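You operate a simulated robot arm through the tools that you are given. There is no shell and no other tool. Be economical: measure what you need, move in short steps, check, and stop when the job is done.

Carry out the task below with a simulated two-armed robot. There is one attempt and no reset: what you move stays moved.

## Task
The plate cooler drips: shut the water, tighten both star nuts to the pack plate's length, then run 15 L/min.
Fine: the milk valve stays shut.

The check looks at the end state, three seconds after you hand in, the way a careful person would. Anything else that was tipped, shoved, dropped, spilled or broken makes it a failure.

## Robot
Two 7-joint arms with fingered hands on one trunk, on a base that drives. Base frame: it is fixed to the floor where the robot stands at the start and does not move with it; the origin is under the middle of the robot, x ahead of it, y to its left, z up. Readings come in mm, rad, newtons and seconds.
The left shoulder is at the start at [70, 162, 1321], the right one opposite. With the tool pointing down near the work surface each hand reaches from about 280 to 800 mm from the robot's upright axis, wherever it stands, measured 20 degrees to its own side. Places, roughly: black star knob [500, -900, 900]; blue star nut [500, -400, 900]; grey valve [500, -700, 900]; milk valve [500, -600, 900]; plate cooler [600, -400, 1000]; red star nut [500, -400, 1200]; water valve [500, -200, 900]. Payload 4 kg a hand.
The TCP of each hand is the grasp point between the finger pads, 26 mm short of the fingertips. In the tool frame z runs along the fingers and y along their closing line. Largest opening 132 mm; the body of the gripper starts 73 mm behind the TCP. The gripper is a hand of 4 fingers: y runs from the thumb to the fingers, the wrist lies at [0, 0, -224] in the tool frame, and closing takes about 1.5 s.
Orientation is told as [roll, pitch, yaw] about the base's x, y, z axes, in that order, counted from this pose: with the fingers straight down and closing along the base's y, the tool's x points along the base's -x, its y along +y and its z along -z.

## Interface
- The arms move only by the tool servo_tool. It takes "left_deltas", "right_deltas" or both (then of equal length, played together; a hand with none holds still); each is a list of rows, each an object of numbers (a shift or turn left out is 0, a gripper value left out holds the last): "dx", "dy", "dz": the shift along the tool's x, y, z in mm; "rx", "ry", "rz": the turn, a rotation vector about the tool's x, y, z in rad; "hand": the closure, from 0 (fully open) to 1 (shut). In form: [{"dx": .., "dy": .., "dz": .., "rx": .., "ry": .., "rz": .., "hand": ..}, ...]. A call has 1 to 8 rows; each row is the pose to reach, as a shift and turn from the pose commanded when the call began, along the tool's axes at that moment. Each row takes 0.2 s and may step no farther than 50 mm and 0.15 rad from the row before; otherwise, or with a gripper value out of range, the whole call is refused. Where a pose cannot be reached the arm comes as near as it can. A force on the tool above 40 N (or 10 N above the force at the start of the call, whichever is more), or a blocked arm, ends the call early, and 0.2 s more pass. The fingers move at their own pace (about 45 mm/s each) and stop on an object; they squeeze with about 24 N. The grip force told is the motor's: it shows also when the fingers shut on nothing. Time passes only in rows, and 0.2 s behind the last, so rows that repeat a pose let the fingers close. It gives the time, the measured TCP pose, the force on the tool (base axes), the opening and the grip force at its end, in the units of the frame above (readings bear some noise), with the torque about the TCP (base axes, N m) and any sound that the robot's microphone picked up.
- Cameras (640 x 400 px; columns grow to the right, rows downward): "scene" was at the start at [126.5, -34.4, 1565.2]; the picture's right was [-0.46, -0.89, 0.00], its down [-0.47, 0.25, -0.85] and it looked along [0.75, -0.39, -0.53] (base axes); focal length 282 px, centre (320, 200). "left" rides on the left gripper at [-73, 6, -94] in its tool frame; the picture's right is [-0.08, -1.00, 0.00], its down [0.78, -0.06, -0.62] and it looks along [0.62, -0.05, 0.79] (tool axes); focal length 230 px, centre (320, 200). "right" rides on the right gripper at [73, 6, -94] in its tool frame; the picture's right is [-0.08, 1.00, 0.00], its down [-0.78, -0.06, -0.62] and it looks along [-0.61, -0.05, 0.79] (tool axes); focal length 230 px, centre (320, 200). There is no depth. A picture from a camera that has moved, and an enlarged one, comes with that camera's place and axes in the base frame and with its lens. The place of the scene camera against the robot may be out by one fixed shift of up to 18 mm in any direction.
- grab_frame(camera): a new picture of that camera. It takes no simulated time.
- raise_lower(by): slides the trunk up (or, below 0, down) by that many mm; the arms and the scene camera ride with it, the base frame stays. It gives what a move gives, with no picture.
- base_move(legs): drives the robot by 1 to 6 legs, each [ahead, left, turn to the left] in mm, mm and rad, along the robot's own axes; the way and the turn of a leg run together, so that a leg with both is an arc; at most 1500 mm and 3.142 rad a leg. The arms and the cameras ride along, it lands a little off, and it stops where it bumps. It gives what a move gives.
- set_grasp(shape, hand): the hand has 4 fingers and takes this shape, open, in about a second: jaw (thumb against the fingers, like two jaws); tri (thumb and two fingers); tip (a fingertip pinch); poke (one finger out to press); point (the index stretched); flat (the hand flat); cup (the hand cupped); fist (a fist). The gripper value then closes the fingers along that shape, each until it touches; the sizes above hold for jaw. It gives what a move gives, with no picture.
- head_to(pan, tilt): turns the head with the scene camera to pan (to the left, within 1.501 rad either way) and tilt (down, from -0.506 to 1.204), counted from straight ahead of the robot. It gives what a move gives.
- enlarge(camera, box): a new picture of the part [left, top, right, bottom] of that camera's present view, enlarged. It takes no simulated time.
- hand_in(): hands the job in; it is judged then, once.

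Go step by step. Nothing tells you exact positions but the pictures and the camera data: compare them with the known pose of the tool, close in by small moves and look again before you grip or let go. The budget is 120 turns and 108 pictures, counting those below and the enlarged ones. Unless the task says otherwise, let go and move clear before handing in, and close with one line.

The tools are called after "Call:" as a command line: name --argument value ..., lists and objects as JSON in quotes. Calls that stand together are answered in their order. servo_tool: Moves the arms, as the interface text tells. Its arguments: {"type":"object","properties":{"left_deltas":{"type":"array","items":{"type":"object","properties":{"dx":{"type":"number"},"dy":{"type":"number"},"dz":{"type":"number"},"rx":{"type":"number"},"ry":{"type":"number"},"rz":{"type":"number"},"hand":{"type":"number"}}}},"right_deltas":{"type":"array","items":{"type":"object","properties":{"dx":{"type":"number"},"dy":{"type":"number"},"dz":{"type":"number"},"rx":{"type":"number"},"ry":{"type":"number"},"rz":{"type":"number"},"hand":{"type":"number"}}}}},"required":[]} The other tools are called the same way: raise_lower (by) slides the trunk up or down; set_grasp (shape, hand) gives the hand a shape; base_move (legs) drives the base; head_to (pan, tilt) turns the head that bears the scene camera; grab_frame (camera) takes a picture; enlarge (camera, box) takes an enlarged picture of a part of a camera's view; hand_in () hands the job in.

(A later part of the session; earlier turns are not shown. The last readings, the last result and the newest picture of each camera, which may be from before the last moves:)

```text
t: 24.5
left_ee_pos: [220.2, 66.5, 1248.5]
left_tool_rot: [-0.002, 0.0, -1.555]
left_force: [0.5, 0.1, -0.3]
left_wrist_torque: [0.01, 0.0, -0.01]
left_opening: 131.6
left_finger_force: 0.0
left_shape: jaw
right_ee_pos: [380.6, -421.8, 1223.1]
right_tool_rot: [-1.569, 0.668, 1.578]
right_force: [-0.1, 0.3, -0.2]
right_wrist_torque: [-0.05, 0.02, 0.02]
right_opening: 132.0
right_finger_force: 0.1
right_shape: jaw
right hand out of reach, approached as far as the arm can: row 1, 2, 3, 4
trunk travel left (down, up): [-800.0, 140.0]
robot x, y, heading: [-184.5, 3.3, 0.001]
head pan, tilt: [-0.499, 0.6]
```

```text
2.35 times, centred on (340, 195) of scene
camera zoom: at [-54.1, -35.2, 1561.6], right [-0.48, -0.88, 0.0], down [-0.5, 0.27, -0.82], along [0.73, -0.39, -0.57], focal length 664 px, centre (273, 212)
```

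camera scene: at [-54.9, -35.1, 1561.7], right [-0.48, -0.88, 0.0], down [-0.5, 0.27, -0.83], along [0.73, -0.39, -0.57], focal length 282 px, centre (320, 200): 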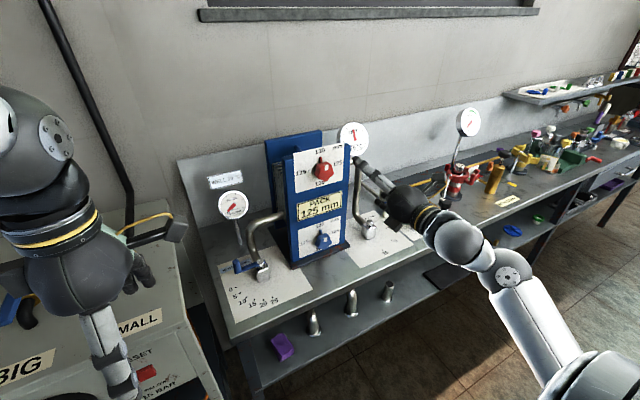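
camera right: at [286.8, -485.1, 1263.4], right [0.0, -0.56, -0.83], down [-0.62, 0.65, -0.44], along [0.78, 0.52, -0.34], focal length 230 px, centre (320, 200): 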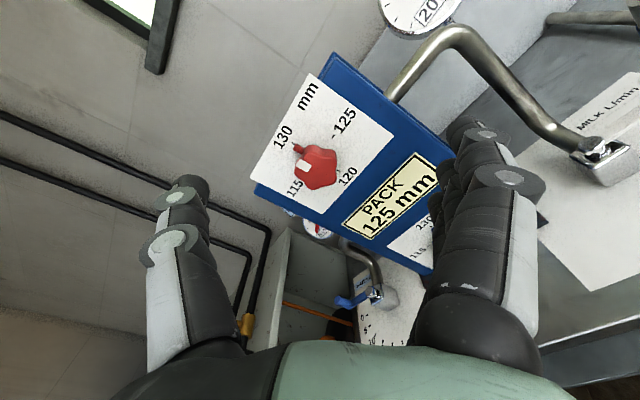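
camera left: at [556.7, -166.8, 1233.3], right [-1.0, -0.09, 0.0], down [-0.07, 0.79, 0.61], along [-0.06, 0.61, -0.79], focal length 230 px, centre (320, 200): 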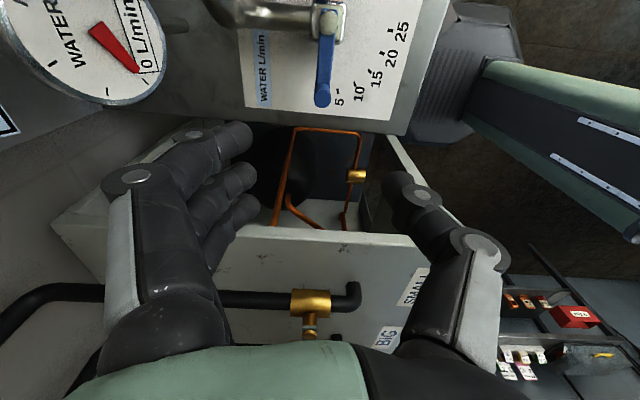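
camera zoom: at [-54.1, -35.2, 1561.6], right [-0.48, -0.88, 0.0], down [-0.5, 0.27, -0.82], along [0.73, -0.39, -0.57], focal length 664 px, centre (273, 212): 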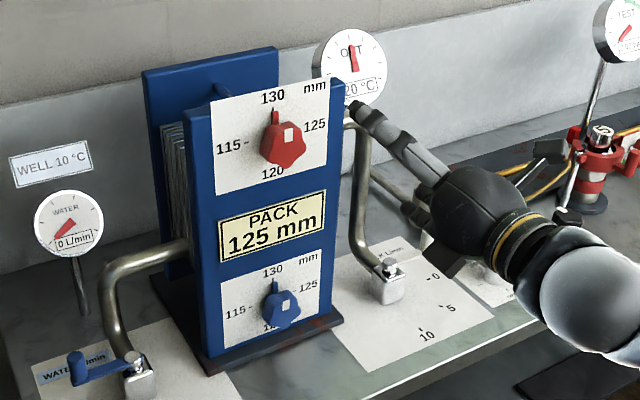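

The hand keeps stalling at the same sideways offset, about 250 mm right of the shoulder, which looks like a joint limit. I'll shift the base left 160 mm so the nut lies further to the right of the shoulder.

Call:
base_move --legs '[[0, 160, 0]]'

Call:
grab_frame --camera "scene"

```text
t: 26.0
left_ee_pos: [218.6, 223.8, 1248.8]
left_tool_rot: [-0.002, 0.003, -1.558]
left_force: [-0.2, -1.4, 0.4]
left_wrist_torque: [0.03, 0.0, 0.02]
left_opening: 132.0
left_finger_force: 0.0
left_shape: jaw
right_ee_pos: [378.3, -264.1, 1222.0]
right_tool_rot: [-1.568, 0.666, 1.578]
right_force: [0.1, 0.0, 0.3]
right_wrist_torque: [-0.02, -0.03, 0.04]
right_opening: 132.2
right_finger_force: 0.0
right_shape: jaw
trunk travel left (down, up): [-800.0, 140.0]
robot x, y, heading: [-175.7, 157.1, 0.007]
head pan, tilt: [-0.499, 0.6]
```

```text
70 pictures are left
camera scene: at [-55.2, 122.5, 1561.5], right [-0.48, -0.88, 0.0], down [-0.5, 0.27, -0.82], along [0.73, -0.39, -0.57], focal length 282 px, centre (320, 200)
```

scene: 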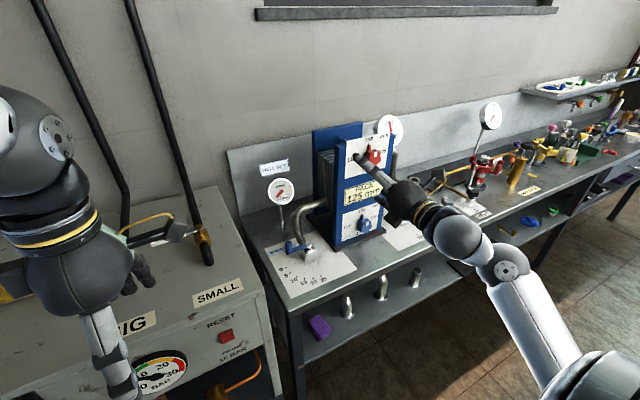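

Call:
servo_tool --right_deltas '[{"dx": 15, "dy": 23}, {"dx": 30, "dy": 46, "dz": 10}, {"dx": 45, "dy": 69, "dz": 30}, {"dx": 60, "dy": 92, "dz": 50}, {"dx": 60, "dy": 92, "dz": 75}]'

Call:
grab_frame --camera "right"

Call:
enlarge --camera "scene" --box '[300, 100, 440, 260]'

```text
t: 27.2
left_ee_pos: [218.4, 225.8, 1248.2]
left_tool_rot: [0.001, 0.0, -1.557]
left_force: [-0.2, 0.3, -0.1]
left_wrist_torque: [0.04, -0.02, 0.02]
left_opening: 131.9
left_finger_force: 0.1
left_shape: jaw
right_ee_pos: [425.6, -371.0, 1193.3]
right_tool_rot: [-1.57, 0.671, 1.578]
right_force: [-0.8, 0.3, -0.8]
right_wrist_torque: [-0.02, 0.03, 0.01]
right_opening: 131.9
right_finger_force: 0.0
right_shape: jaw
right hand out of reach, approached as far as the arm can: row 4, 5
trunk travel left (down, up): [-800.0, 140.0]
robot x, y, heading: [-179.6, 159.1, 0.007]
head pan, tilt: [-0.499, 0.6]
```

```text
69 pictures are left
camera right: at [332.0, -434.4, 1233.5], right [0.0, -0.56, -0.83], down [-0.62, 0.65, -0.44], along [0.78, 0.52, -0.34], focal length 230 px, centre (320, 200)
```

right: 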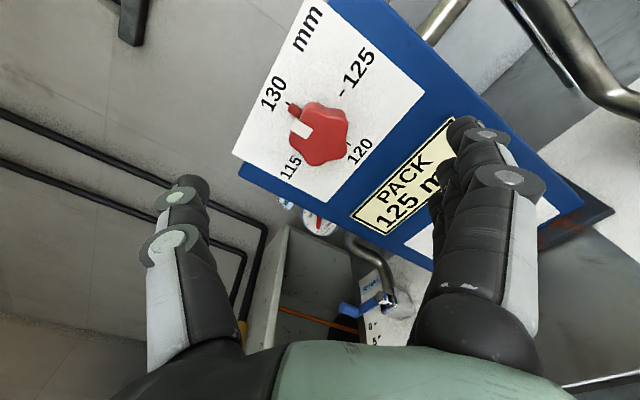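

```text
2.50 times, centred on (370, 180) of scene
camera zoom: at [-56.3, 125.4, 1561.8], right [-0.48, -0.88, 0.0], down [-0.5, 0.27, -0.83], along [0.73, -0.39, -0.56], focal length 706 px, centre (195, 250)
```

zoom: 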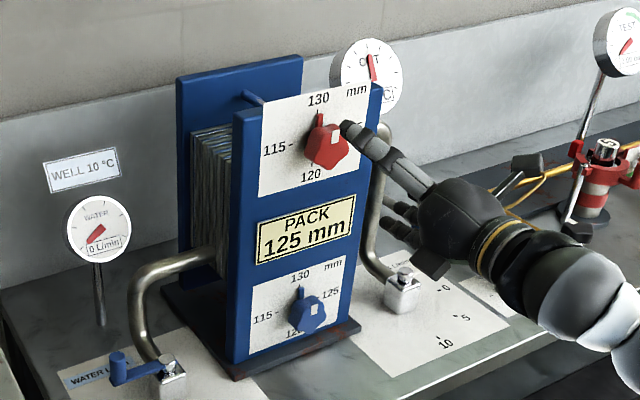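

The hand is on the nut's axis but stalls short in x. I'll look at how the right arm is folded.

Call:
head_to --pan -1.1 --tilt 0.7

Call:
grab_frame --camera "scene"

```text
t: 28.2
left_ee_pos: [218.2, 227.2, 1247.0]
left_tool_rot: [0.0, 0.0, -1.557]
left_force: [-0.5, 0.5, 0.3]
left_wrist_torque: [0.0, 0.03, 0.0]
left_opening: 131.5
left_finger_force: 0.1
left_shape: jaw
right_ee_pos: [425.9, -370.3, 1193.1]
right_tool_rot: [-1.57, 0.668, 1.58]
right_force: [0.2, 0.5, -1.0]
right_wrist_torque: [0.03, 0.01, -0.01]
right_opening: 131.8
right_finger_force: 0.0
right_shape: jaw
trunk travel left (down, up): [-800.0, 140.0]
robot x, y, heading: [-177.7, 163.4, 0.006]
head pan, tilt: [-1.1, 0.7]
```

```text
67 pictures are left
camera scene: at [-94.1, 92.1, 1553.0], right [-0.89, -0.46, 0.0], down [-0.29, 0.57, -0.76], along [0.35, -0.68, -0.64], focal length 282 px, centre (320, 200)
```

scene: 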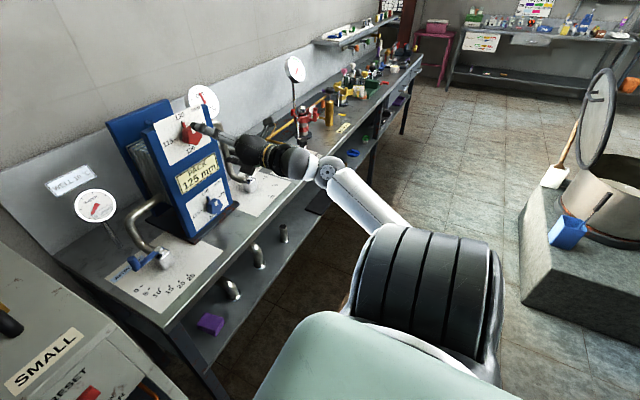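

The arm seems to fold better with the shoulder nearer the bench and the nut well out to the right. I'll pull the hand back first, then drive forward.

Call:
servo_tool --right_deltas '[{"dz": -35}, {"dz": -70}, {"dz": -105}, {"dz": -140}]'

Call:
head_to --pan -0.6 --tilt 0.6

```text
t: 29.2
left_ee_pos: [216.2, 228.2, 1249.3]
left_tool_rot: [0.002, -0.001, -1.556]
left_force: [0.3, -0.7, 0.4]
left_wrist_torque: [0.0, -0.02, 0.01]
left_opening: 131.8
left_finger_force: 0.0
left_shape: jaw
right_ee_pos: [283.7, -371.6, 1194.3]
right_tool_rot: [-1.574, 0.669, 1.574]
right_force: [-0.1, -0.2, -0.2]
right_wrist_torque: [0.0, 0.02, -0.01]
right_opening: 132.0
right_finger_force: 0.0
right_shape: jaw
trunk travel left (down, up): [-800.0, 140.0]
robot x, y, heading: [-178.9, 161.3, -0.003]
head pan, tilt: [-1.1, 0.7]
```

```text
t: 30.1
left_ee_pos: [219.3, 227.2, 1247.6]
left_tool_rot: [-0.002, -0.001, -1.557]
left_force: [1.3, 0.6, -0.5]
left_wrist_torque: [0.01, -0.03, 0.02]
left_opening: 131.9
left_finger_force: 0.1
left_shape: jaw
right_ee_pos: [285.9, -372.5, 1190.2]
right_tool_rot: [-1.57, 0.668, 1.578]
right_force: [1.3, -0.6, 0.0]
right_wrist_torque: [0.0, -0.01, 0.03]
right_opening: 132.2
right_finger_force: 0.0
right_shape: jaw
trunk travel left (down, up): [-800.0, 140.0]
robot x, y, heading: [-180.1, 159.8, 0.002]
head pan, tilt: [-0.6, 0.6]
```

Call:
base_move --legs '[[160, 10, 0]]'

Call:
grab_frame --camera "right"

Call:
grab_frame --camera "scene"

```text
t: 31.5
left_ee_pos: [373.3, 238.3, 1250.3]
left_tool_rot: [0.002, -0.001, -1.555]
left_force: [-0.3, -0.5, 0.0]
left_wrist_torque: [0.01, -0.03, 0.01]
left_opening: 131.8
left_finger_force: 0.0
left_shape: jaw
right_ee_pos: [441.4, -362.8, 1191.5]
right_tool_rot: [-1.573, 0.669, 1.573]
right_force: [0.4, -0.1, -1.1]
right_wrist_torque: [0.0, 0.0, -0.02]
right_opening: 131.7
right_finger_force: 0.0
right_shape: jaw
trunk travel left (down, up): [-800.0, 140.0]
robot x, y, heading: [-18.7, 171.7, -0.002]
head pan, tilt: [-0.6, 0.6]
```

```text
66 pictures are left
camera right: at [347.6, -425.6, 1232.3], right [0.0, -0.56, -0.83], down [-0.62, 0.65, -0.44], along [0.79, 0.52, -0.34], focal length 230 px, centre (320, 200)
```

right: 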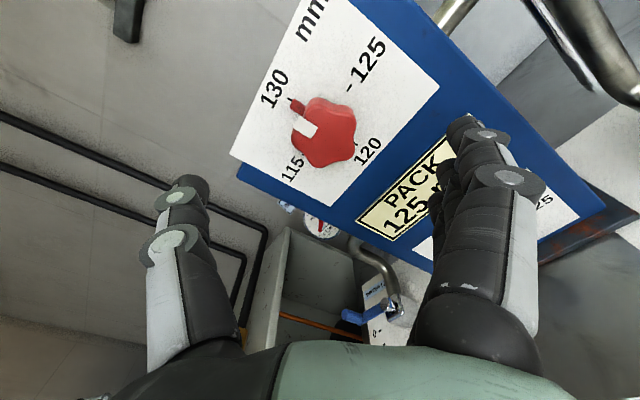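

```text
65 pictures are left
camera scene: at [95.0, 128.2, 1562.0], right [-0.56, -0.83, 0.0], down [-0.47, 0.32, -0.83], along [0.68, -0.46, -0.56], focal length 282 px, centre (320, 200)
```

scene: 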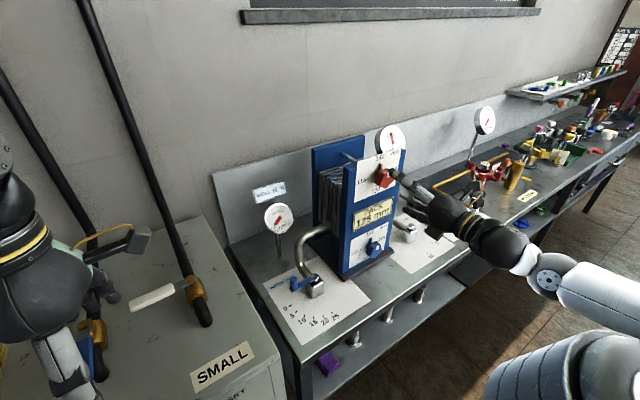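

Combining views puts the knob centre at (525,-367,1188). I'll advance with small corrections so the fingertips pass alongside it.

Call:
servo_tool --right_deltas '[{"dx": 1, "dy": 5.3, "dz": 20}, {"dx": 1, "dy": 5.3, "dz": 40}, {"dx": 1, "dy": 5.3, "dz": 55}, {"dx": 1, "dy": 5.3, "dz": 64}]'

Call:
grab_frame --camera "right"

Call:
enlarge --camera "scene" --box '[310, 110, 450, 280]'

```text
t: 32.5
left_ee_pos: [377.6, 235.6, 1248.1]
left_tool_rot: [0.0, -0.001, -1.558]
left_force: [-0.7, 0.7, 0.7]
left_wrist_torque: [-0.01, 0.02, 0.01]
left_opening: 131.7
left_finger_force: 0.0
left_shape: jaw
right_ee_pos: [508.2, -366.9, 1187.4]
right_tool_rot: [-1.569, 0.67, 1.579]
right_force: [0.2, -1.3, 0.1]
right_wrist_torque: [0.0, 0.01, -0.01]
right_opening: 131.5
right_finger_force: 0.1
right_shape: jaw
trunk travel left (down, up): [-800.0, 140.0]
robot x, y, heading: [-22.9, 173.8, -0.0]
head pan, tilt: [-0.6, 0.6]
```

```text
64 pictures are left
camera right: at [415.4, -429.6, 1227.8], right [0.0, -0.56, -0.83], down [-0.62, 0.65, -0.44], along [0.78, 0.52, -0.34], focal length 230 px, centre (320, 200)
```

right: 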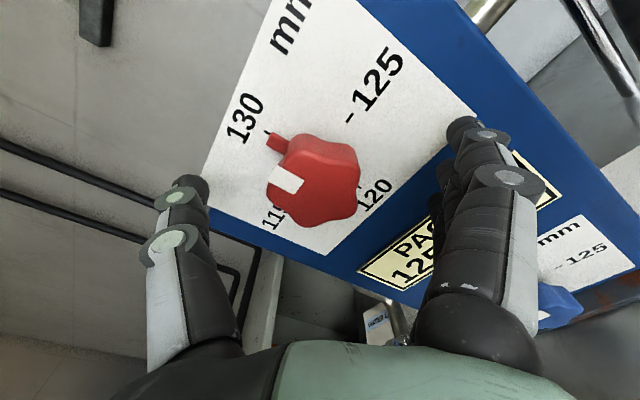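

```text
2.35 times, centred on (380, 195) of scene
camera zoom: at [98.8, 128.2, 1561.6], right [-0.56, -0.83, 0.0], down [-0.47, 0.32, -0.82], along [0.68, -0.46, -0.57], focal length 664 px, centre (179, 212)
```

zoom: 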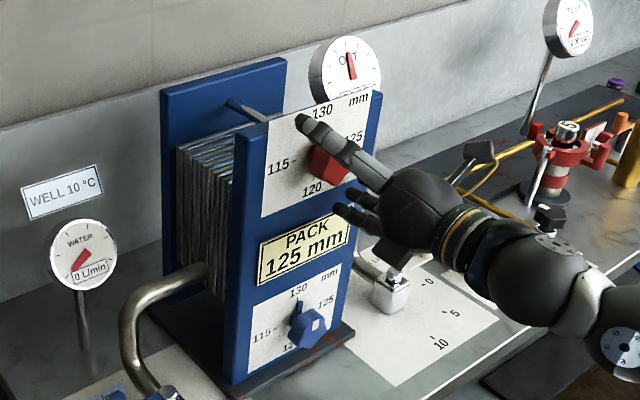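

The hand is around the knob and centred. I'll go 4 mm deeper and close.

Call:
servo_tool --right_deltas '[{"dz": 4, "hand": 0.3}, {"dz": 4, "hand": 0.45}, {"dz": 4, "hand": 0.55}, {"dz": 4, "hand": 0.65}, {"dz": 4, "hand": 0.8}, {"dz": 4, "hand": 1.0}, {"dz": 4, "hand": 1.0}, {"dz": 4, "hand": 1.0}]'

Call:
grab_frame --camera "right"

Call:
enlarge --camera "scene" --box '[310, 110, 450, 280]'

```text
t: 34.3
left_ee_pos: [377.6, 236.4, 1248.3]
left_tool_rot: [-0.001, -0.002, -1.557]
left_force: [0.9, 0.0, 0.1]
left_wrist_torque: [-0.01, -0.02, -0.01]
left_opening: 131.7
left_finger_force: 0.1
left_shape: jaw
right_ee_pos: [512.9, -366.7, 1187.1]
right_tool_rot: [-1.568, 0.669, 1.577]
right_force: [1.0, -0.4, -0.8]
right_wrist_torque: [0.05, 0.04, 0.02]
right_opening: 34.5
right_finger_force: 23.9
right_shape: jaw
trunk travel left (down, up): [-800.0, 140.0]
robot x, y, heading: [-21.6, 169.2, 0.002]
head pan, tilt: [-0.6, 0.6]
```

```text
62 pictures are left
camera right: at [419.6, -429.7, 1227.8], right [0.0, -0.56, -0.83], down [-0.62, 0.65, -0.44], along [0.78, 0.52, -0.34], focal length 230 px, centre (320, 200)
```

right: 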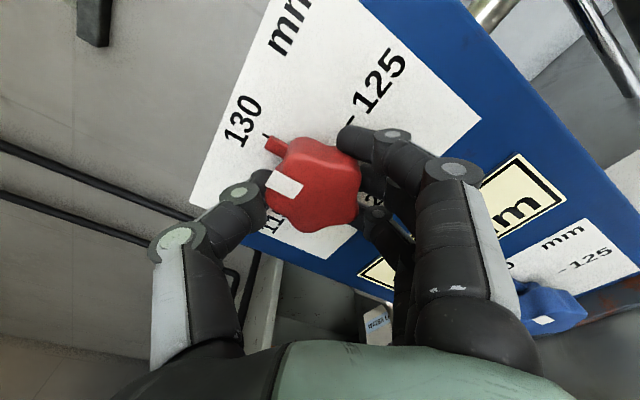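

```text
2.35 times, centred on (380, 195) of scene
camera zoom: at [99.0, 128.4, 1561.6], right [-0.56, -0.83, 0.0], down [-0.47, 0.32, -0.82], along [0.68, -0.46, -0.57], focal length 664 px, centre (179, 212)
```

zoom: 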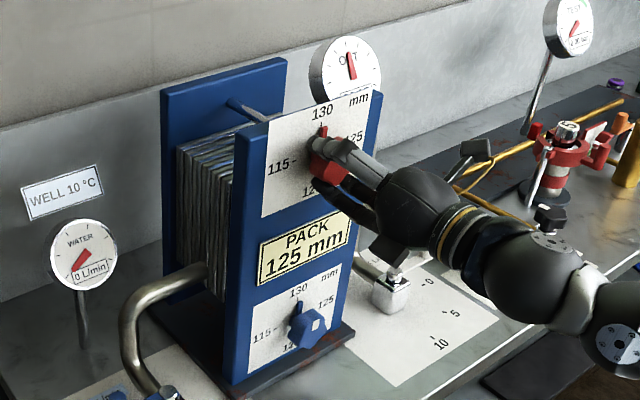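

The grip is firm on the red knob. I'll turn it halfway (45° clockwise) first so the plate draws in evenly, then do the blue nut.

Call:
servo_tool --right_deltas '[{"rz": 0.13}, {"rz": 0.26}, {"rz": 0.39}, {"rz": 0.52}, {"rz": 0.65}, {"rz": 0.785}, {"rz": 0.785}]'

Call:
grab_frame --camera "right"

Call:
enlarge --camera "scene" --box '[340, 130, 430, 230]'

```text
t: 35.9
left_ee_pos: [376.8, 237.6, 1248.0]
left_tool_rot: [0.0, -0.001, -1.557]
left_force: [-0.3, 0.8, -0.7]
left_wrist_torque: [-0.01, 0.05, 0.01]
left_opening: 131.7
left_finger_force: 0.0
left_shape: jaw
right_ee_pos: [513.3, -365.1, 1187.7]
right_tool_rot: [-1.569, -0.12, 1.577]
right_force: [4.4, 3.3, 0.3]
right_wrist_torque: [-0.01, -0.02, 0.04]
right_opening: 34.3
right_finger_force: 24.0
right_shape: jaw
trunk travel left (down, up): [-800.0, 140.0]
robot x, y, heading: [-21.3, 172.9, 0.002]
head pan, tilt: [-0.6, 0.6]
```

```text
60 pictures are left
camera right: at [419.5, -439.1, 1173.2], right [0.0, 0.19, -0.98], down [-0.62, 0.77, 0.15], along [0.78, 0.61, 0.12], focal length 230 px, centre (320, 200)
```

right: 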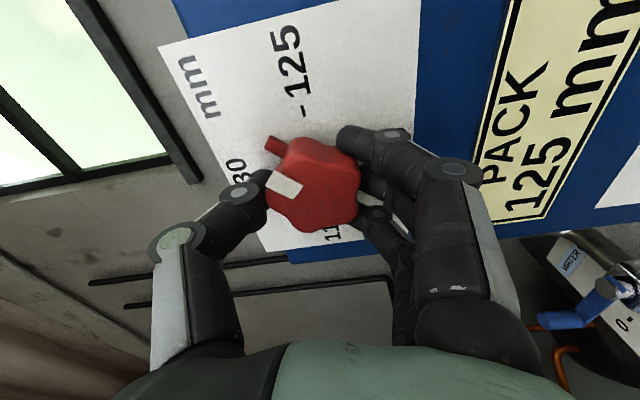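

```text
4.00 times, centred on (385, 180) of scene
camera zoom: at [99.6, 129.4, 1561.6], right [-0.56, -0.83, 0.0], down [-0.47, 0.32, -0.82], along [0.68, -0.46, -0.57], focal length 1129 px, centre (60, 280)
```

zoom: 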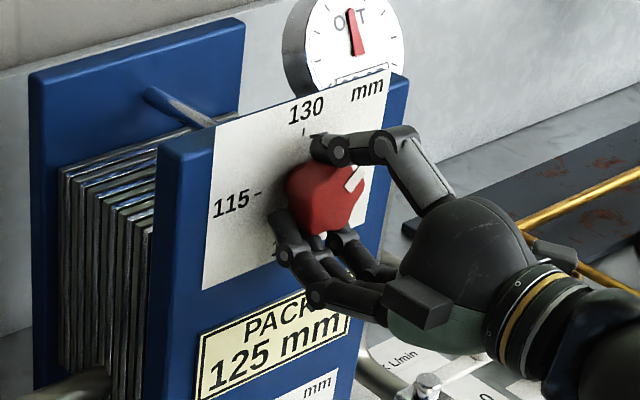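

The red knob turned 45° with the hand. I'll release, back off, turn the hand back, and lower the trunk to the blue nut's height to look.

Call:
servo_tool --right_deltas '[{"hand": 0.4}, {"hand": 0.4}, {"hand": 0.4}, {"hand": 0.4, "dz": -20}, {"dz": -45}, {"dz": -75, "hand": 0.45}, {"dz": -105}, {"dz": -105}]'

Call:
servo_tool --right_deltas '[{"rz": -0.14}, {"rz": -0.28}, {"rz": -0.42}, {"rz": -0.56}, {"rz": -0.7}, {"rz": -0.84}, {"rz": -0.98}, {"rz": -1.1}]'

Call:
raise_lower --by -240

Call:
grab_frame --camera "right"

Call:
grab_frame --camera "scene"

```text
t: 37.7
left_ee_pos: [377.2, 237.2, 1249.7]
left_tool_rot: [-0.002, 0.0, -1.557]
left_force: [0.4, -0.2, 0.6]
left_wrist_torque: [-0.01, 0.02, 0.03]
left_opening: 131.7
left_finger_force: 0.1
left_shape: jaw
right_ee_pos: [405.9, -366.0, 1187.0]
right_tool_rot: [-1.568, -0.117, 1.576]
right_force: [-0.6, 0.5, 0.6]
right_wrist_torque: [0.01, -0.01, 0.01]
right_opening: 73.4
right_finger_force: 0.2
right_shape: jaw
trunk travel left (down, up): [-800.0, 140.0]
robot x, y, heading: [-23.9, 169.9, 0.006]
head pan, tilt: [-0.6, 0.6]
```

```text
t: 39.5
left_ee_pos: [377.0, 236.5, 1248.1]
left_tool_rot: [0.0, 0.001, -1.557]
left_force: [-1.1, -0.3, 0.6]
left_wrist_torque: [-0.01, 0.0, 0.02]
left_opening: 131.8
left_finger_force: 0.0
left_shape: jaw
right_ee_pos: [406.3, -365.9, 1188.3]
right_tool_rot: [-1.569, 0.985, 1.578]
right_force: [0.8, 0.1, 0.1]
right_wrist_torque: [-0.01, 0.0, 0.0]
right_opening: 73.1
right_finger_force: 0.1
right_shape: jaw
trunk travel left (down, up): [-800.0, 140.0]
robot x, y, heading: [-24.7, 173.9, 0.004]
head pan, tilt: [-0.6, 0.6]
```

```text
t: 41.2
left_ee_pos: [376.4, 235.8, 1073.5]
left_tool_rot: [0.012, -0.003, -1.553]
left_force: [-2.1, 1.3, 7.9]
left_wrist_torque: [0.07, -0.6, 0.1]
left_opening: 131.9
left_finger_force: 0.0
left_shape: jaw
right_ee_pos: [404.6, -365.0, 1010.1]
right_tool_rot: [-1.574, 0.985, 1.574]
right_force: [0.2, 0.2, -1.0]
right_wrist_torque: [0.0, -0.01, -0.03]
right_opening: 73.4
right_finger_force: 0.1
right_shape: jaw
trunk travel left (down, up): [-621.0, 319.0]
robot x, y, heading: [-23.1, 174.2, 0.003]
head pan, tilt: [-0.6, 0.6]
stopped: the force on the tool passed its limit at 68 N (the readings are from after the stop); the commanded pose is now the measured one
```

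```text
58 pictures are left
camera right: at [311.5, -413.5, 1065.4], right [0.01, -0.79, -0.62], down [-0.62, 0.48, -0.62], along [0.79, 0.38, -0.48], focal length 230 px, centre (320, 200)
```

right: 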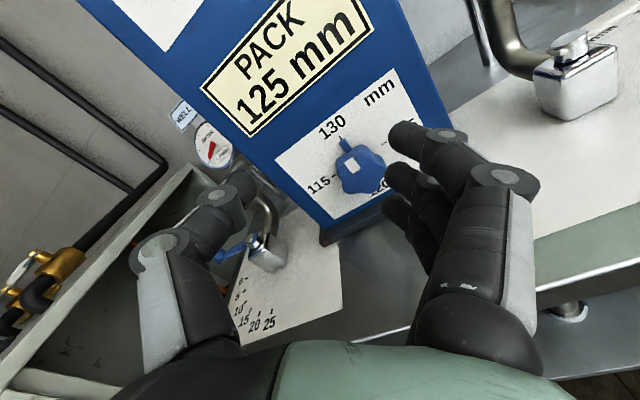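

```text
57 pictures are left
camera scene: at [96.0, 128.8, 1381.9], right [-0.56, -0.83, 0.0], down [-0.47, 0.32, -0.83], along [0.68, -0.46, -0.56], focal length 282 px, centre (320, 200)
```

scene: 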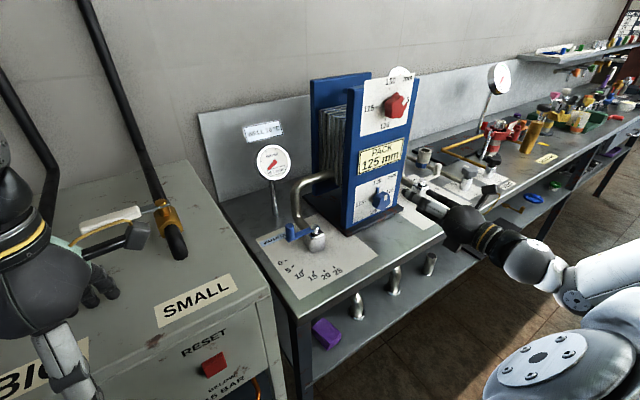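

The left hand touched the cabinet on the way down. I'll check what it met and lift it clear.

Call:
grab_frame --camera "left"

Call:
servo_tool --left_deltas '[{"dz": -40}, {"dz": -80}, {"dz": -120}, {"dz": -160}, {"dz": -200}]'

Call:
head_to --pan 0.4 --tilt 0.9

Call:
grab_frame --camera "scene"

Call:
grab_frame --camera "left"

```text
56 pictures are left
camera left: at [381.5, 164.4, 1167.2], right [-1.0, -0.09, -0.01], down [-0.08, 0.79, 0.61], along [-0.05, 0.61, -0.79], focal length 230 px, centre (320, 200)
```

left: 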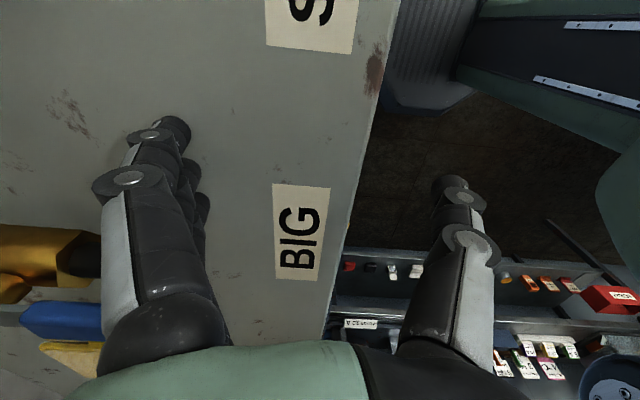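

```text
t: 42.4
left_ee_pos: [370.6, 202.3, 1200.0]
left_tool_rot: [0.003, -0.005, -1.554]
left_force: [-0.3, 0.1, 0.1]
left_wrist_torque: [-0.03, -0.01, 0.02]
left_opening: 132.0
left_finger_force: 0.1
left_shape: jaw
left hand out of reach, approached as far as the arm can: row 3, 4, 5
right_ee_pos: [406.7, -366.3, 1007.2]
right_tool_rot: [-1.569, 0.983, 1.577]
right_force: [-0.7, -0.3, -0.6]
right_wrist_torque: [0.02, 0.0, 0.03]
right_opening: 73.3
right_finger_force: 0.0
right_shape: jaw
trunk travel left (down, up): [-621.0, 319.0]
robot x, y, heading: [-25.6, 173.8, 0.003]
head pan, tilt: [-0.6, 0.6]
```

```text
t: 43.7
left_ee_pos: [371.2, 201.2, 1200.2]
left_tool_rot: [0.006, -0.004, -1.553]
left_force: [0.8, -1.1, 0.7]
left_wrist_torque: [0.03, 0.01, 0.0]
left_opening: 132.0
left_finger_force: 0.1
left_shape: jaw
right_ee_pos: [407.9, -365.4, 1008.0]
right_tool_rot: [-1.567, 0.985, 1.577]
right_force: [-0.3, 0.4, -0.4]
right_wrist_torque: [-0.03, -0.02, 0.0]
right_opening: 73.5
right_finger_force: 0.0
right_shape: jaw
trunk travel left (down, up): [-621.0, 319.0]
robot x, y, heading: [-24.6, 172.1, 0.001]
head pan, tilt: [0.4, 0.901]
```

```text
55 pictures are left
camera scene: at [94.9, 207.8, 1357.5], right [0.39, -0.92, 0.0], down [-0.72, -0.31, -0.62], along [0.57, 0.24, -0.78], focal length 282 px, centre (320, 200)
```

scene: 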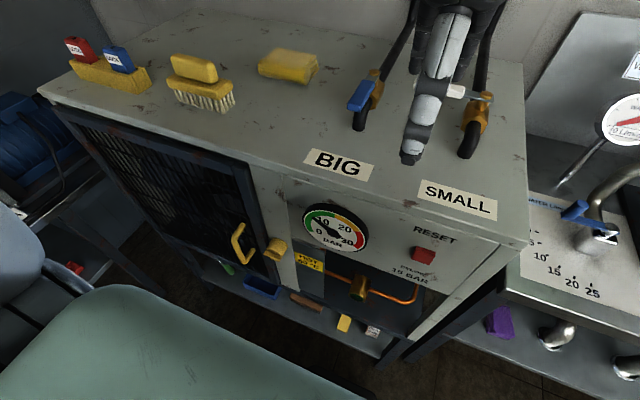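

```text
54 pictures are left
camera left: at [376.9, 129.8, 1293.7], right [-1.0, -0.1, -0.01], down [-0.08, 0.79, 0.61], along [-0.05, 0.61, -0.79], focal length 230 px, centre (320, 200)
```

left: 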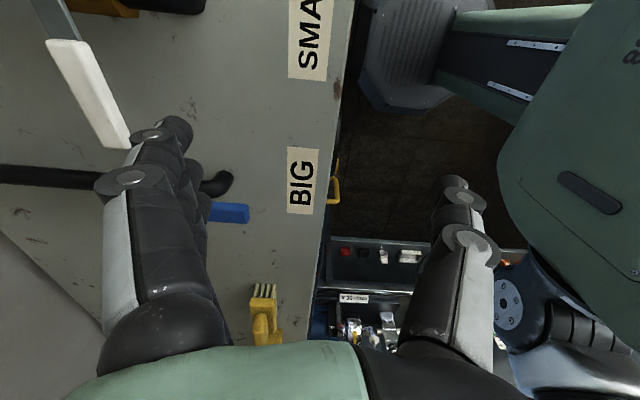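

The finger only rested on the cabinet's solid top, and the levers and sponges there look undisturbed. I'll draw the left hand towards the robot and then finish lowering.

Call:
servo_tool --left_deltas '[{"dy": -40}, {"dy": -80}, {"dy": -110}]'

Call:
raise_lower --by -50

Call:
head_to --pan -0.6 --tilt 0.6

Call:
grab_frame --camera "right"

Call:
enlarge --camera "scene" --box '[290, 110, 450, 270]'

```text
t: 44.5
left_ee_pos: [260.5, 200.9, 1197.5]
left_tool_rot: [0.008, -0.004, -1.554]
left_force: [-0.4, -0.3, 0.5]
left_wrist_torque: [-0.02, 0.0, 0.0]
left_opening: 131.8
left_finger_force: 0.1
left_shape: jaw
right_ee_pos: [406.8, -365.8, 1008.0]
right_tool_rot: [-1.569, 0.984, 1.578]
right_force: [-0.3, -1.0, -0.8]
right_wrist_torque: [-0.01, -0.01, -0.01]
right_opening: 73.3
right_finger_force: 0.1
right_shape: jaw
trunk travel left (down, up): [-621.0, 319.0]
robot x, y, heading: [-22.1, 168.8, 0.006]
head pan, tilt: [0.4, 0.901]
```

```text
t: 45.4
left_ee_pos: [261.2, 201.1, 1147.2]
left_tool_rot: [0.007, -0.004, -1.556]
left_force: [-0.2, 0.5, 0.0]
left_wrist_torque: [0.0, 0.04, -0.02]
left_opening: 131.7
left_finger_force: 0.1
left_shape: jaw
right_ee_pos: [407.4, -366.5, 958.0]
right_tool_rot: [-1.568, 0.986, 1.578]
right_force: [-0.5, -0.2, -0.7]
right_wrist_torque: [-0.01, -0.02, -0.06]
right_opening: 73.2
right_finger_force: 0.1
right_shape: jaw
trunk travel left (down, up): [-571.0, 369.0]
robot x, y, heading: [-21.4, 171.9, 0.005]
head pan, tilt: [0.4, 0.901]
```

```text
t: 46.7
left_ee_pos: [260.7, 199.0, 1147.3]
left_tool_rot: [0.007, -0.004, -1.556]
left_force: [0.4, -0.9, 0.1]
left_wrist_torque: [-0.01, -0.02, -0.02]
left_opening: 132.1
left_finger_force: 0.2
left_shape: jaw
right_ee_pos: [406.9, -366.8, 957.6]
right_tool_rot: [-1.569, 0.984, 1.578]
right_force: [-0.4, -0.5, -0.2]
right_wrist_torque: [-0.03, 0.01, 0.01]
right_opening: 73.3
right_finger_force: 0.0
right_shape: jaw
trunk travel left (down, up): [-571.0, 369.0]
robot x, y, heading: [-19.7, 169.7, 0.001]
head pan, tilt: [-0.6, 0.6]
```

```text
53 pictures are left
camera right: at [313.4, -413.7, 1015.0], right [0.0, -0.79, -0.62], down [-0.62, 0.48, -0.62], along [0.78, 0.38, -0.49], focal length 230 px, centre (320, 200)
```

right: 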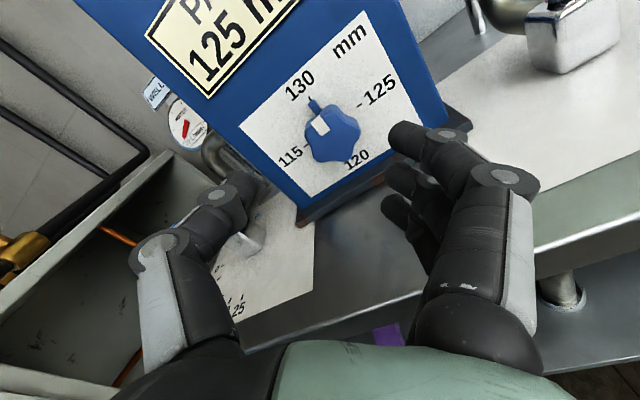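

```text
2.50 times, centred on (370, 190) of scene
camera zoom: at [98.6, 128.6, 1332.3], right [-0.56, -0.83, 0.0], down [-0.47, 0.32, -0.82], along [0.68, -0.46, -0.57], focal length 706 px, centre (195, 225)
```

zoom: 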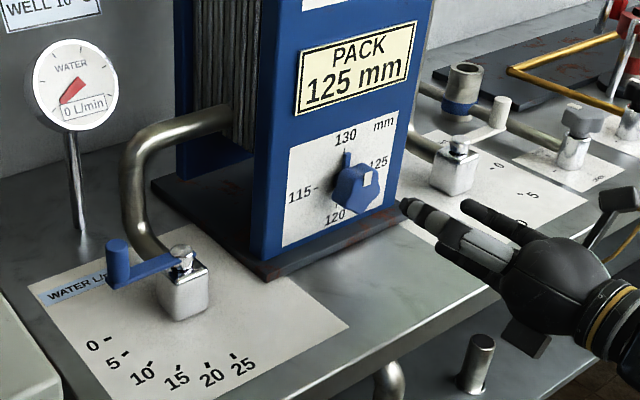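

With the water shut, the leak streams are gone. The blue knob is at about (525,-367,937) with the base plate some 45 mm below, so I'll roll the hand until the thumb is slightly below left and the fingers are up to the right. Then I'll lower a little more.

Call:
servo_tool --right_deltas '[{"rz": -0.14}, {"rz": -0.28}, {"rz": -0.42}, {"rz": -0.56}, {"rz": -0.7}, {"rz": -0.82}, {"rz": -0.94}]'

Call:
raise_lower --by -20

Call:
grab_frame --camera "right"

```text
t: 48.3
left_ee_pos: [261.3, 201.8, 1147.4]
left_tool_rot: [0.005, -0.005, -1.556]
left_force: [0.3, 0.8, -0.3]
left_wrist_torque: [0.0, 0.0, 0.03]
left_opening: 131.9
left_finger_force: 0.0
left_shape: jaw
right_ee_pos: [479.5, -453.2, 1031.8]
right_tool_rot: [1.497, 1.239, -1.628]
right_force: [0.0, 1.0, -0.2]
right_wrist_torque: [-0.01, 0.03, 0.01]
right_opening: 73.2
right_finger_force: 0.0
right_shape: jaw
right hand out of reach, approached as far as the arm can: row 3, 4, 5, 6, 7
trunk travel left (down, up): [-571.0, 369.0]
robot x, y, heading: [-19.6, 174.6, 0.005]
head pan, tilt: [-0.6, 0.6]
```

```text
t: 49.0
left_ee_pos: [261.3, 199.8, 1127.8]
left_tool_rot: [0.007, -0.004, -1.555]
left_force: [-0.1, -0.4, 0.4]
left_wrist_torque: [0.01, -0.04, 0.0]
left_opening: 131.9
left_finger_force: 0.1
left_shape: jaw
right_ee_pos: [479.6, -453.9, 1012.6]
right_tool_rot: [1.498, 1.239, -1.629]
right_force: [-0.5, 0.3, 1.1]
right_wrist_torque: [-0.01, 0.01, -0.01]
right_opening: 73.3
right_finger_force: 0.1
right_shape: jaw
trunk travel left (down, up): [-551.0, 389.0]
robot x, y, heading: [-22.7, 166.8, 0.004]
head pan, tilt: [-0.6, 0.6]
```

```text
51 pictures are left
camera right: at [386.9, -438.7, 1084.9], right [0.02, -0.97, 0.25], down [-0.63, -0.21, -0.75], along [0.77, -0.14, -0.62], focal length 230 px, centre (320, 200)
```

right: 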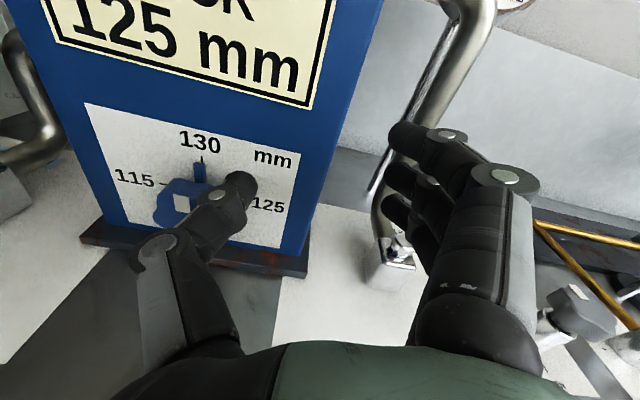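

The roll limit pushed the hand aside towards the milk pipe, though no contact force showed. I'll back straight out and undo part of the roll.

Call:
servo_tool --right_deltas '[{"dz": -30}, {"dz": -60}, {"dz": -90}, {"dz": -90, "rz": 0.14}, {"dz": -90, "rz": 0.28}, {"dz": -90, "rz": 0.42}, {"dz": -90, "rz": 0.56}, {"dz": -90, "rz": 0.65}]'

Call:
grab_frame --camera "scene"

```text
t: 50.8
left_ee_pos: [259.7, 200.7, 1127.0]
left_tool_rot: [0.006, -0.005, -1.556]
left_force: [0.9, 0.4, 0.2]
left_wrist_torque: [-0.01, -0.02, 0.02]
left_opening: 131.9
left_finger_force: 0.0
left_shape: jaw
right_ee_pos: [390.6, -454.3, 1013.8]
right_tool_rot: [-1.495, 1.248, 1.656]
right_force: [-0.2, 0.9, 0.8]
right_wrist_torque: [0.0, 0.01, 0.0]
right_opening: 73.1
right_finger_force: 0.1
right_shape: jaw
right hand out of reach, approached as far as the arm can: row 1, 2, 3
trunk travel left (down, up): [-551.0, 389.0]
robot x, y, heading: [-21.1, 168.7, 0.004]
head pan, tilt: [-0.6, 0.6]
```

```text
50 pictures are left
camera scene: at [98.3, 128.5, 1312.3], right [-0.56, -0.83, 0.0], down [-0.47, 0.32, -0.83], along [0.68, -0.46, -0.56], focal length 282 px, centre (320, 200)
```

scene: 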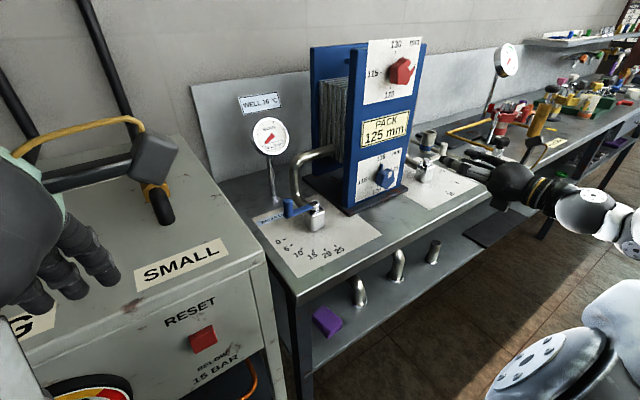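

The hand is clear with the thumb at about 160°. Now I'll bring it in front of the blue nut.

Call:
servo_tool --right_deltas '[{"dx": -20, "dy": -12, "rz": 0.05}, {"dx": -40, "dy": -24, "rz": 0.12}, {"dx": -60, "dy": -36, "dz": 10, "rz": 0.12}, {"dx": -80, "dy": -48, "dz": 20, "rz": 0.12}, {"dx": -97, "dy": -60, "dz": 30, "rz": 0.12}, {"dx": -97, "dy": -60, "dz": 50, "rz": 0.12}]'

Call:
grab_frame --camera "right"

Call:
enlarge --camera "scene" --box '[310, 110, 470, 250]'

```text
t: 52.1
left_ee_pos: [261.6, 199.6, 1128.1]
left_tool_rot: [0.006, -0.003, -1.556]
left_force: [0.3, -0.4, -0.3]
left_wrist_torque: [-0.02, 0.04, 0.02]
left_opening: 132.0
left_finger_force: 0.1
left_shape: jaw
right_ee_pos: [436.2, -367.0, 939.7]
right_tool_rot: [-1.513, 1.133, 1.636]
right_force: [0.2, -0.4, 0.2]
right_wrist_torque: [0.03, 0.02, -0.02]
right_opening: 73.4
right_finger_force: 0.0
right_shape: jaw
trunk travel left (down, up): [-551.0, 389.0]
robot x, y, heading: [-21.2, 168.1, 0.005]
head pan, tilt: [-0.6, 0.6]
```

```text
49 pictures are left
camera right: at [344.9, -406.1, 1004.5], right [0.0, -0.87, -0.49], down [-0.64, 0.38, -0.67], along [0.77, 0.31, -0.56], focal length 230 px, centre (320, 200)
```

right: 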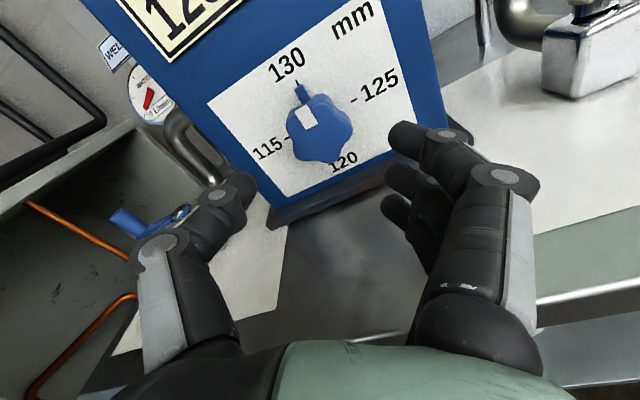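

```text
2.86 times, centred on (390, 180) of scene
camera zoom: at [99.1, 128.2, 1312.2], right [-0.56, -0.83, 0.0], down [-0.47, 0.32, -0.82], along [0.68, -0.46, -0.57], focal length 806 px, centre (120, 257)
```

zoom: 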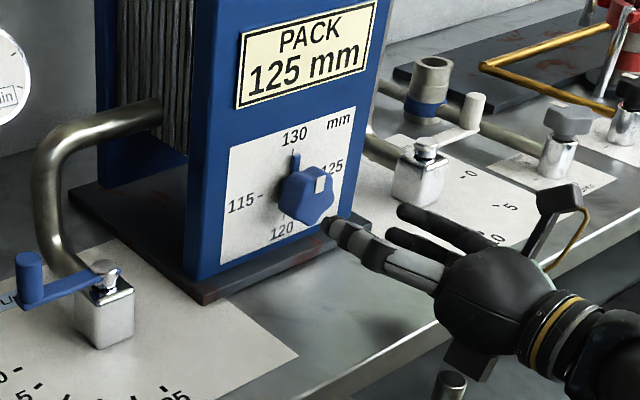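

The hand lines up with the blue knob within a couple of mm, and the base plate is well below it. I'll advance and close.

Call:
servo_tool --right_deltas '[{"dz": 20}, {"dz": 40}, {"dz": 55}, {"dz": 66}, {"dz": 75}]'

Call:
grab_frame --camera "right"

Call:
enlarge --camera "scene" --box '[310, 110, 470, 250]'

```text
t: 53.4
left_ee_pos: [260.5, 200.1, 1127.2]
left_tool_rot: [0.007, -0.003, -1.554]
left_force: [0.7, 0.4, -1.0]
left_wrist_torque: [-0.01, -0.01, -0.01]
left_opening: 132.0
left_finger_force: 0.1
left_shape: jaw
right_ee_pos: [511.5, -366.0, 938.3]
right_tool_rot: [-1.513, 1.131, 1.635]
right_force: [-0.3, -0.7, 0.6]
right_wrist_torque: [0.04, 0.0, 0.02]
right_opening: 73.4
right_finger_force: 0.1
right_shape: jaw
trunk travel left (down, up): [-551.0, 389.0]
robot x, y, heading: [-24.0, 172.7, 0.007]
head pan, tilt: [-0.6, 0.6]
```

```text
47 pictures are left
camera right: at [419.7, -405.0, 1003.6], right [0.0, -0.87, -0.49], down [-0.64, 0.38, -0.67], along [0.77, 0.31, -0.56], focal length 230 px, centre (320, 200)
```

right: 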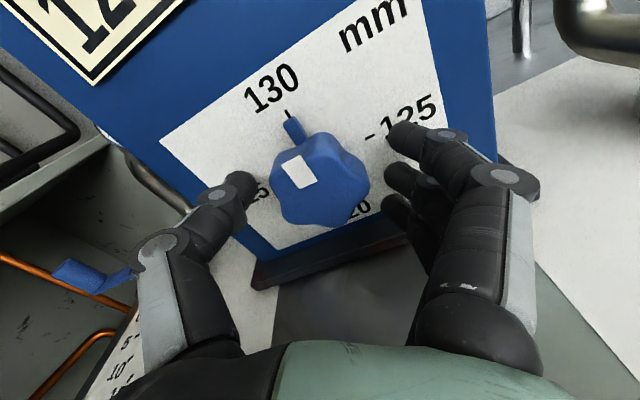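

```text
2.86 times, centred on (390, 180) of scene
camera zoom: at [98.7, 128.5, 1312.3], right [-0.56, -0.83, 0.0], down [-0.47, 0.32, -0.82], along [0.68, -0.46, -0.57], focal length 806 px, centre (120, 257)
```

zoom: 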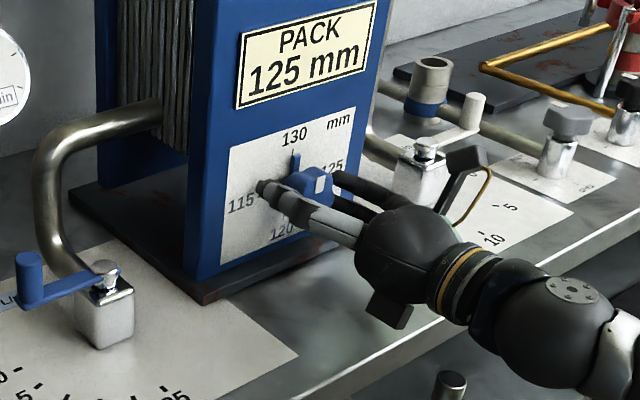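

The knob is centred between thumb and fingers. I'll close on it and make the first half of the turn.

Call:
servo_tool --right_deltas '[{"hand": 0.6}, {"hand": 0.75}, {"hand": 1.0}, {"hand": 1.0}, {"hand": 1.0}, {"hand": 1.0}]'

Call:
grab_frame --camera "right"

```text
t: 54.8
left_ee_pos: [260.6, 200.3, 1127.3]
left_tool_rot: [0.006, -0.005, -1.556]
left_force: [0.3, 0.2, -0.5]
left_wrist_torque: [0.01, 0.0, -0.02]
left_opening: 131.8
left_finger_force: 0.0
left_shape: jaw
right_ee_pos: [511.2, -367.0, 936.9]
right_tool_rot: [-1.513, 1.131, 1.634]
right_force: [1.3, -0.2, -0.7]
right_wrist_torque: [-0.02, 0.0, -0.02]
right_opening: 33.2
right_finger_force: 24.3
right_shape: jaw
trunk travel left (down, up): [-551.0, 389.0]
robot x, y, heading: [-22.3, 169.3, 0.006]
head pan, tilt: [-0.6, 0.6]
```

```text
45 pictures are left
camera right: at [419.7, -404.9, 1003.3], right [0.0, -0.87, -0.49], down [-0.64, 0.38, -0.67], along [0.77, 0.31, -0.56], focal length 230 px, centre (320, 200)
```

right: 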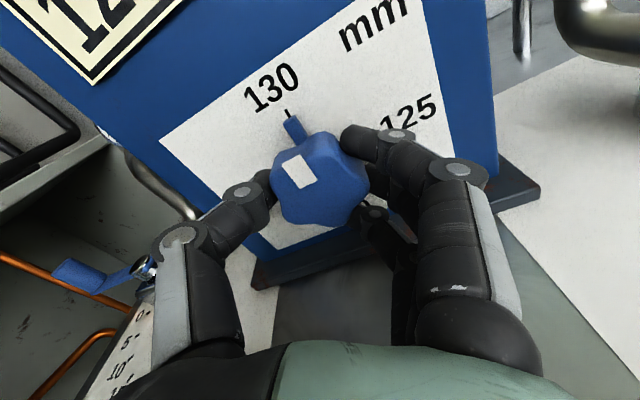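

Call:
servo_tool --right_deltas '[{"rz": 0.13}, {"rz": 0.26}, {"rz": 0.39}, {"rz": 0.52}, {"rz": 0.65}, {"rz": 0.785}, {"rz": 0.785}]'

Call:
grab_frame --camera "right"

Call:
enlarge --camera "scene" --box '[310, 110, 470, 250]'

```text
t: 56.4
left_ee_pos: [261.3, 201.8, 1127.3]
left_tool_rot: [0.007, -0.004, -1.554]
left_force: [0.4, 0.1, -0.3]
left_wrist_torque: [-0.04, 0.0, 0.0]
left_opening: 131.9
left_finger_force: 0.0
left_shape: jaw
right_ee_pos: [510.9, -364.7, 938.9]
right_tool_rot: [-1.546, 0.347, 1.594]
right_force: [0.2, 5.2, 2.8]
right_wrist_torque: [0.01, -0.21, 0.16]
right_opening: 33.4
right_finger_force: 24.2
right_shape: jaw
trunk travel left (down, up): [-551.0, 389.0]
robot x, y, heading: [-18.4, 175.3, 0.003]
head pan, tilt: [-0.6, 0.6]
```

```text
44 pictures are left
camera right: at [419.0, -438.2, 959.8], right [-0.02, -0.26, -0.96], down [-0.63, 0.75, -0.19], along [0.78, 0.61, -0.18], focal length 230 px, centre (320, 200)
```

right: 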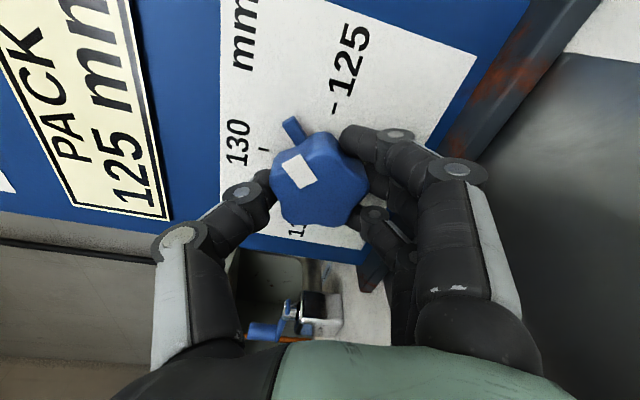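

```text
2.86 times, centred on (390, 180) of scene
camera zoom: at [98.4, 129.9, 1312.4], right [-0.56, -0.83, 0.0], down [-0.47, 0.32, -0.83], along [0.68, -0.46, -0.56], focal length 806 px, centre (120, 257)
```

zoom: 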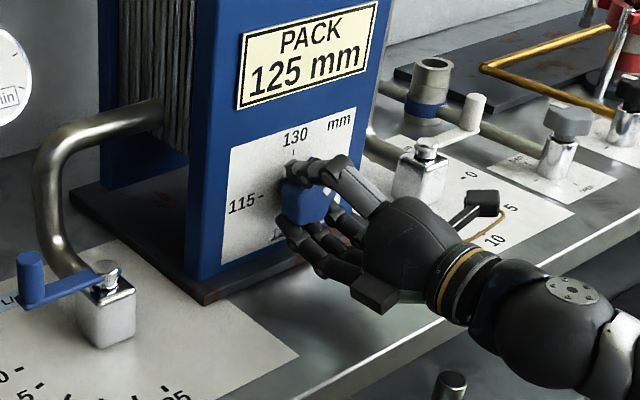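

The blue knob is at 45° and the hand still has clearance. I'll continue the remaining 45°.

Call:
servo_tool --right_deltas '[{"rz": 0.13}, {"rz": 0.26}, {"rz": 0.39}, {"rz": 0.52}, {"rz": 0.65}, {"rz": 0.785}, {"rz": 0.785}]'

Call:
grab_frame --camera "right"

Call:
enlarge --camera "scene" --box '[310, 110, 470, 250]'

```text
t: 58.0
left_ee_pos: [259.3, 202.5, 1127.2]
left_tool_rot: [0.008, -0.005, -1.556]
left_force: [-1.6, -0.2, 0.5]
left_wrist_torque: [0.01, -0.01, -0.01]
left_opening: 131.9
left_finger_force: 0.1
left_shape: jaw
right_ee_pos: [511.1, -364.3, 940.1]
right_tool_rot: [-1.547, -0.437, 1.575]
right_force: [3.5, 8.3, 8.9]
right_wrist_torque: [-0.04, -0.39, 0.09]
right_opening: 33.0
right_finger_force: 23.9
right_shape: jaw
trunk travel left (down, up): [-551.0, 389.0]
robot x, y, heading: [-19.7, 170.5, 0.003]
head pan, tilt: [-0.6, 0.6]
```

```text
42 pictures are left
camera right: at [417.5, -431.0, 905.9], right [-0.03, 0.49, -0.87], down [-0.62, 0.68, 0.4], along [0.79, 0.55, 0.29], focal length 230 px, centre (320, 200)
```

right: 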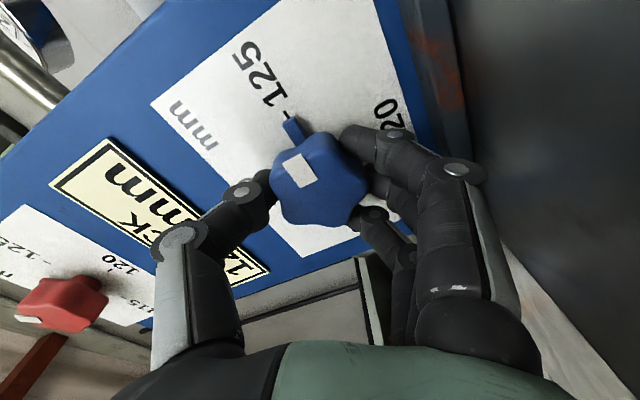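

```text
2.86 times, centred on (390, 180) of scene
camera zoom: at [98.1, 130.9, 1312.5], right [-0.56, -0.83, 0.0], down [-0.47, 0.32, -0.83], along [0.68, -0.47, -0.56], focal length 806 px, centre (120, 257)
```

zoom: 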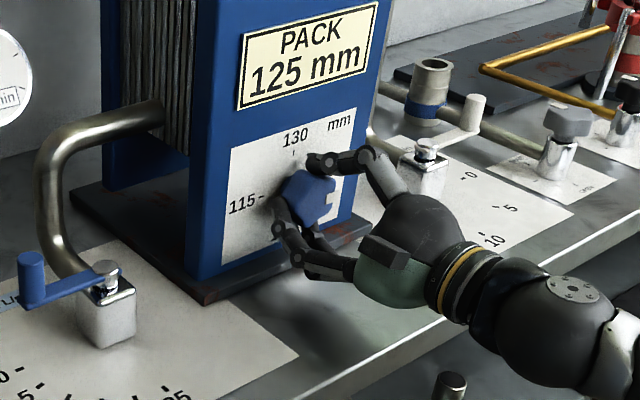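

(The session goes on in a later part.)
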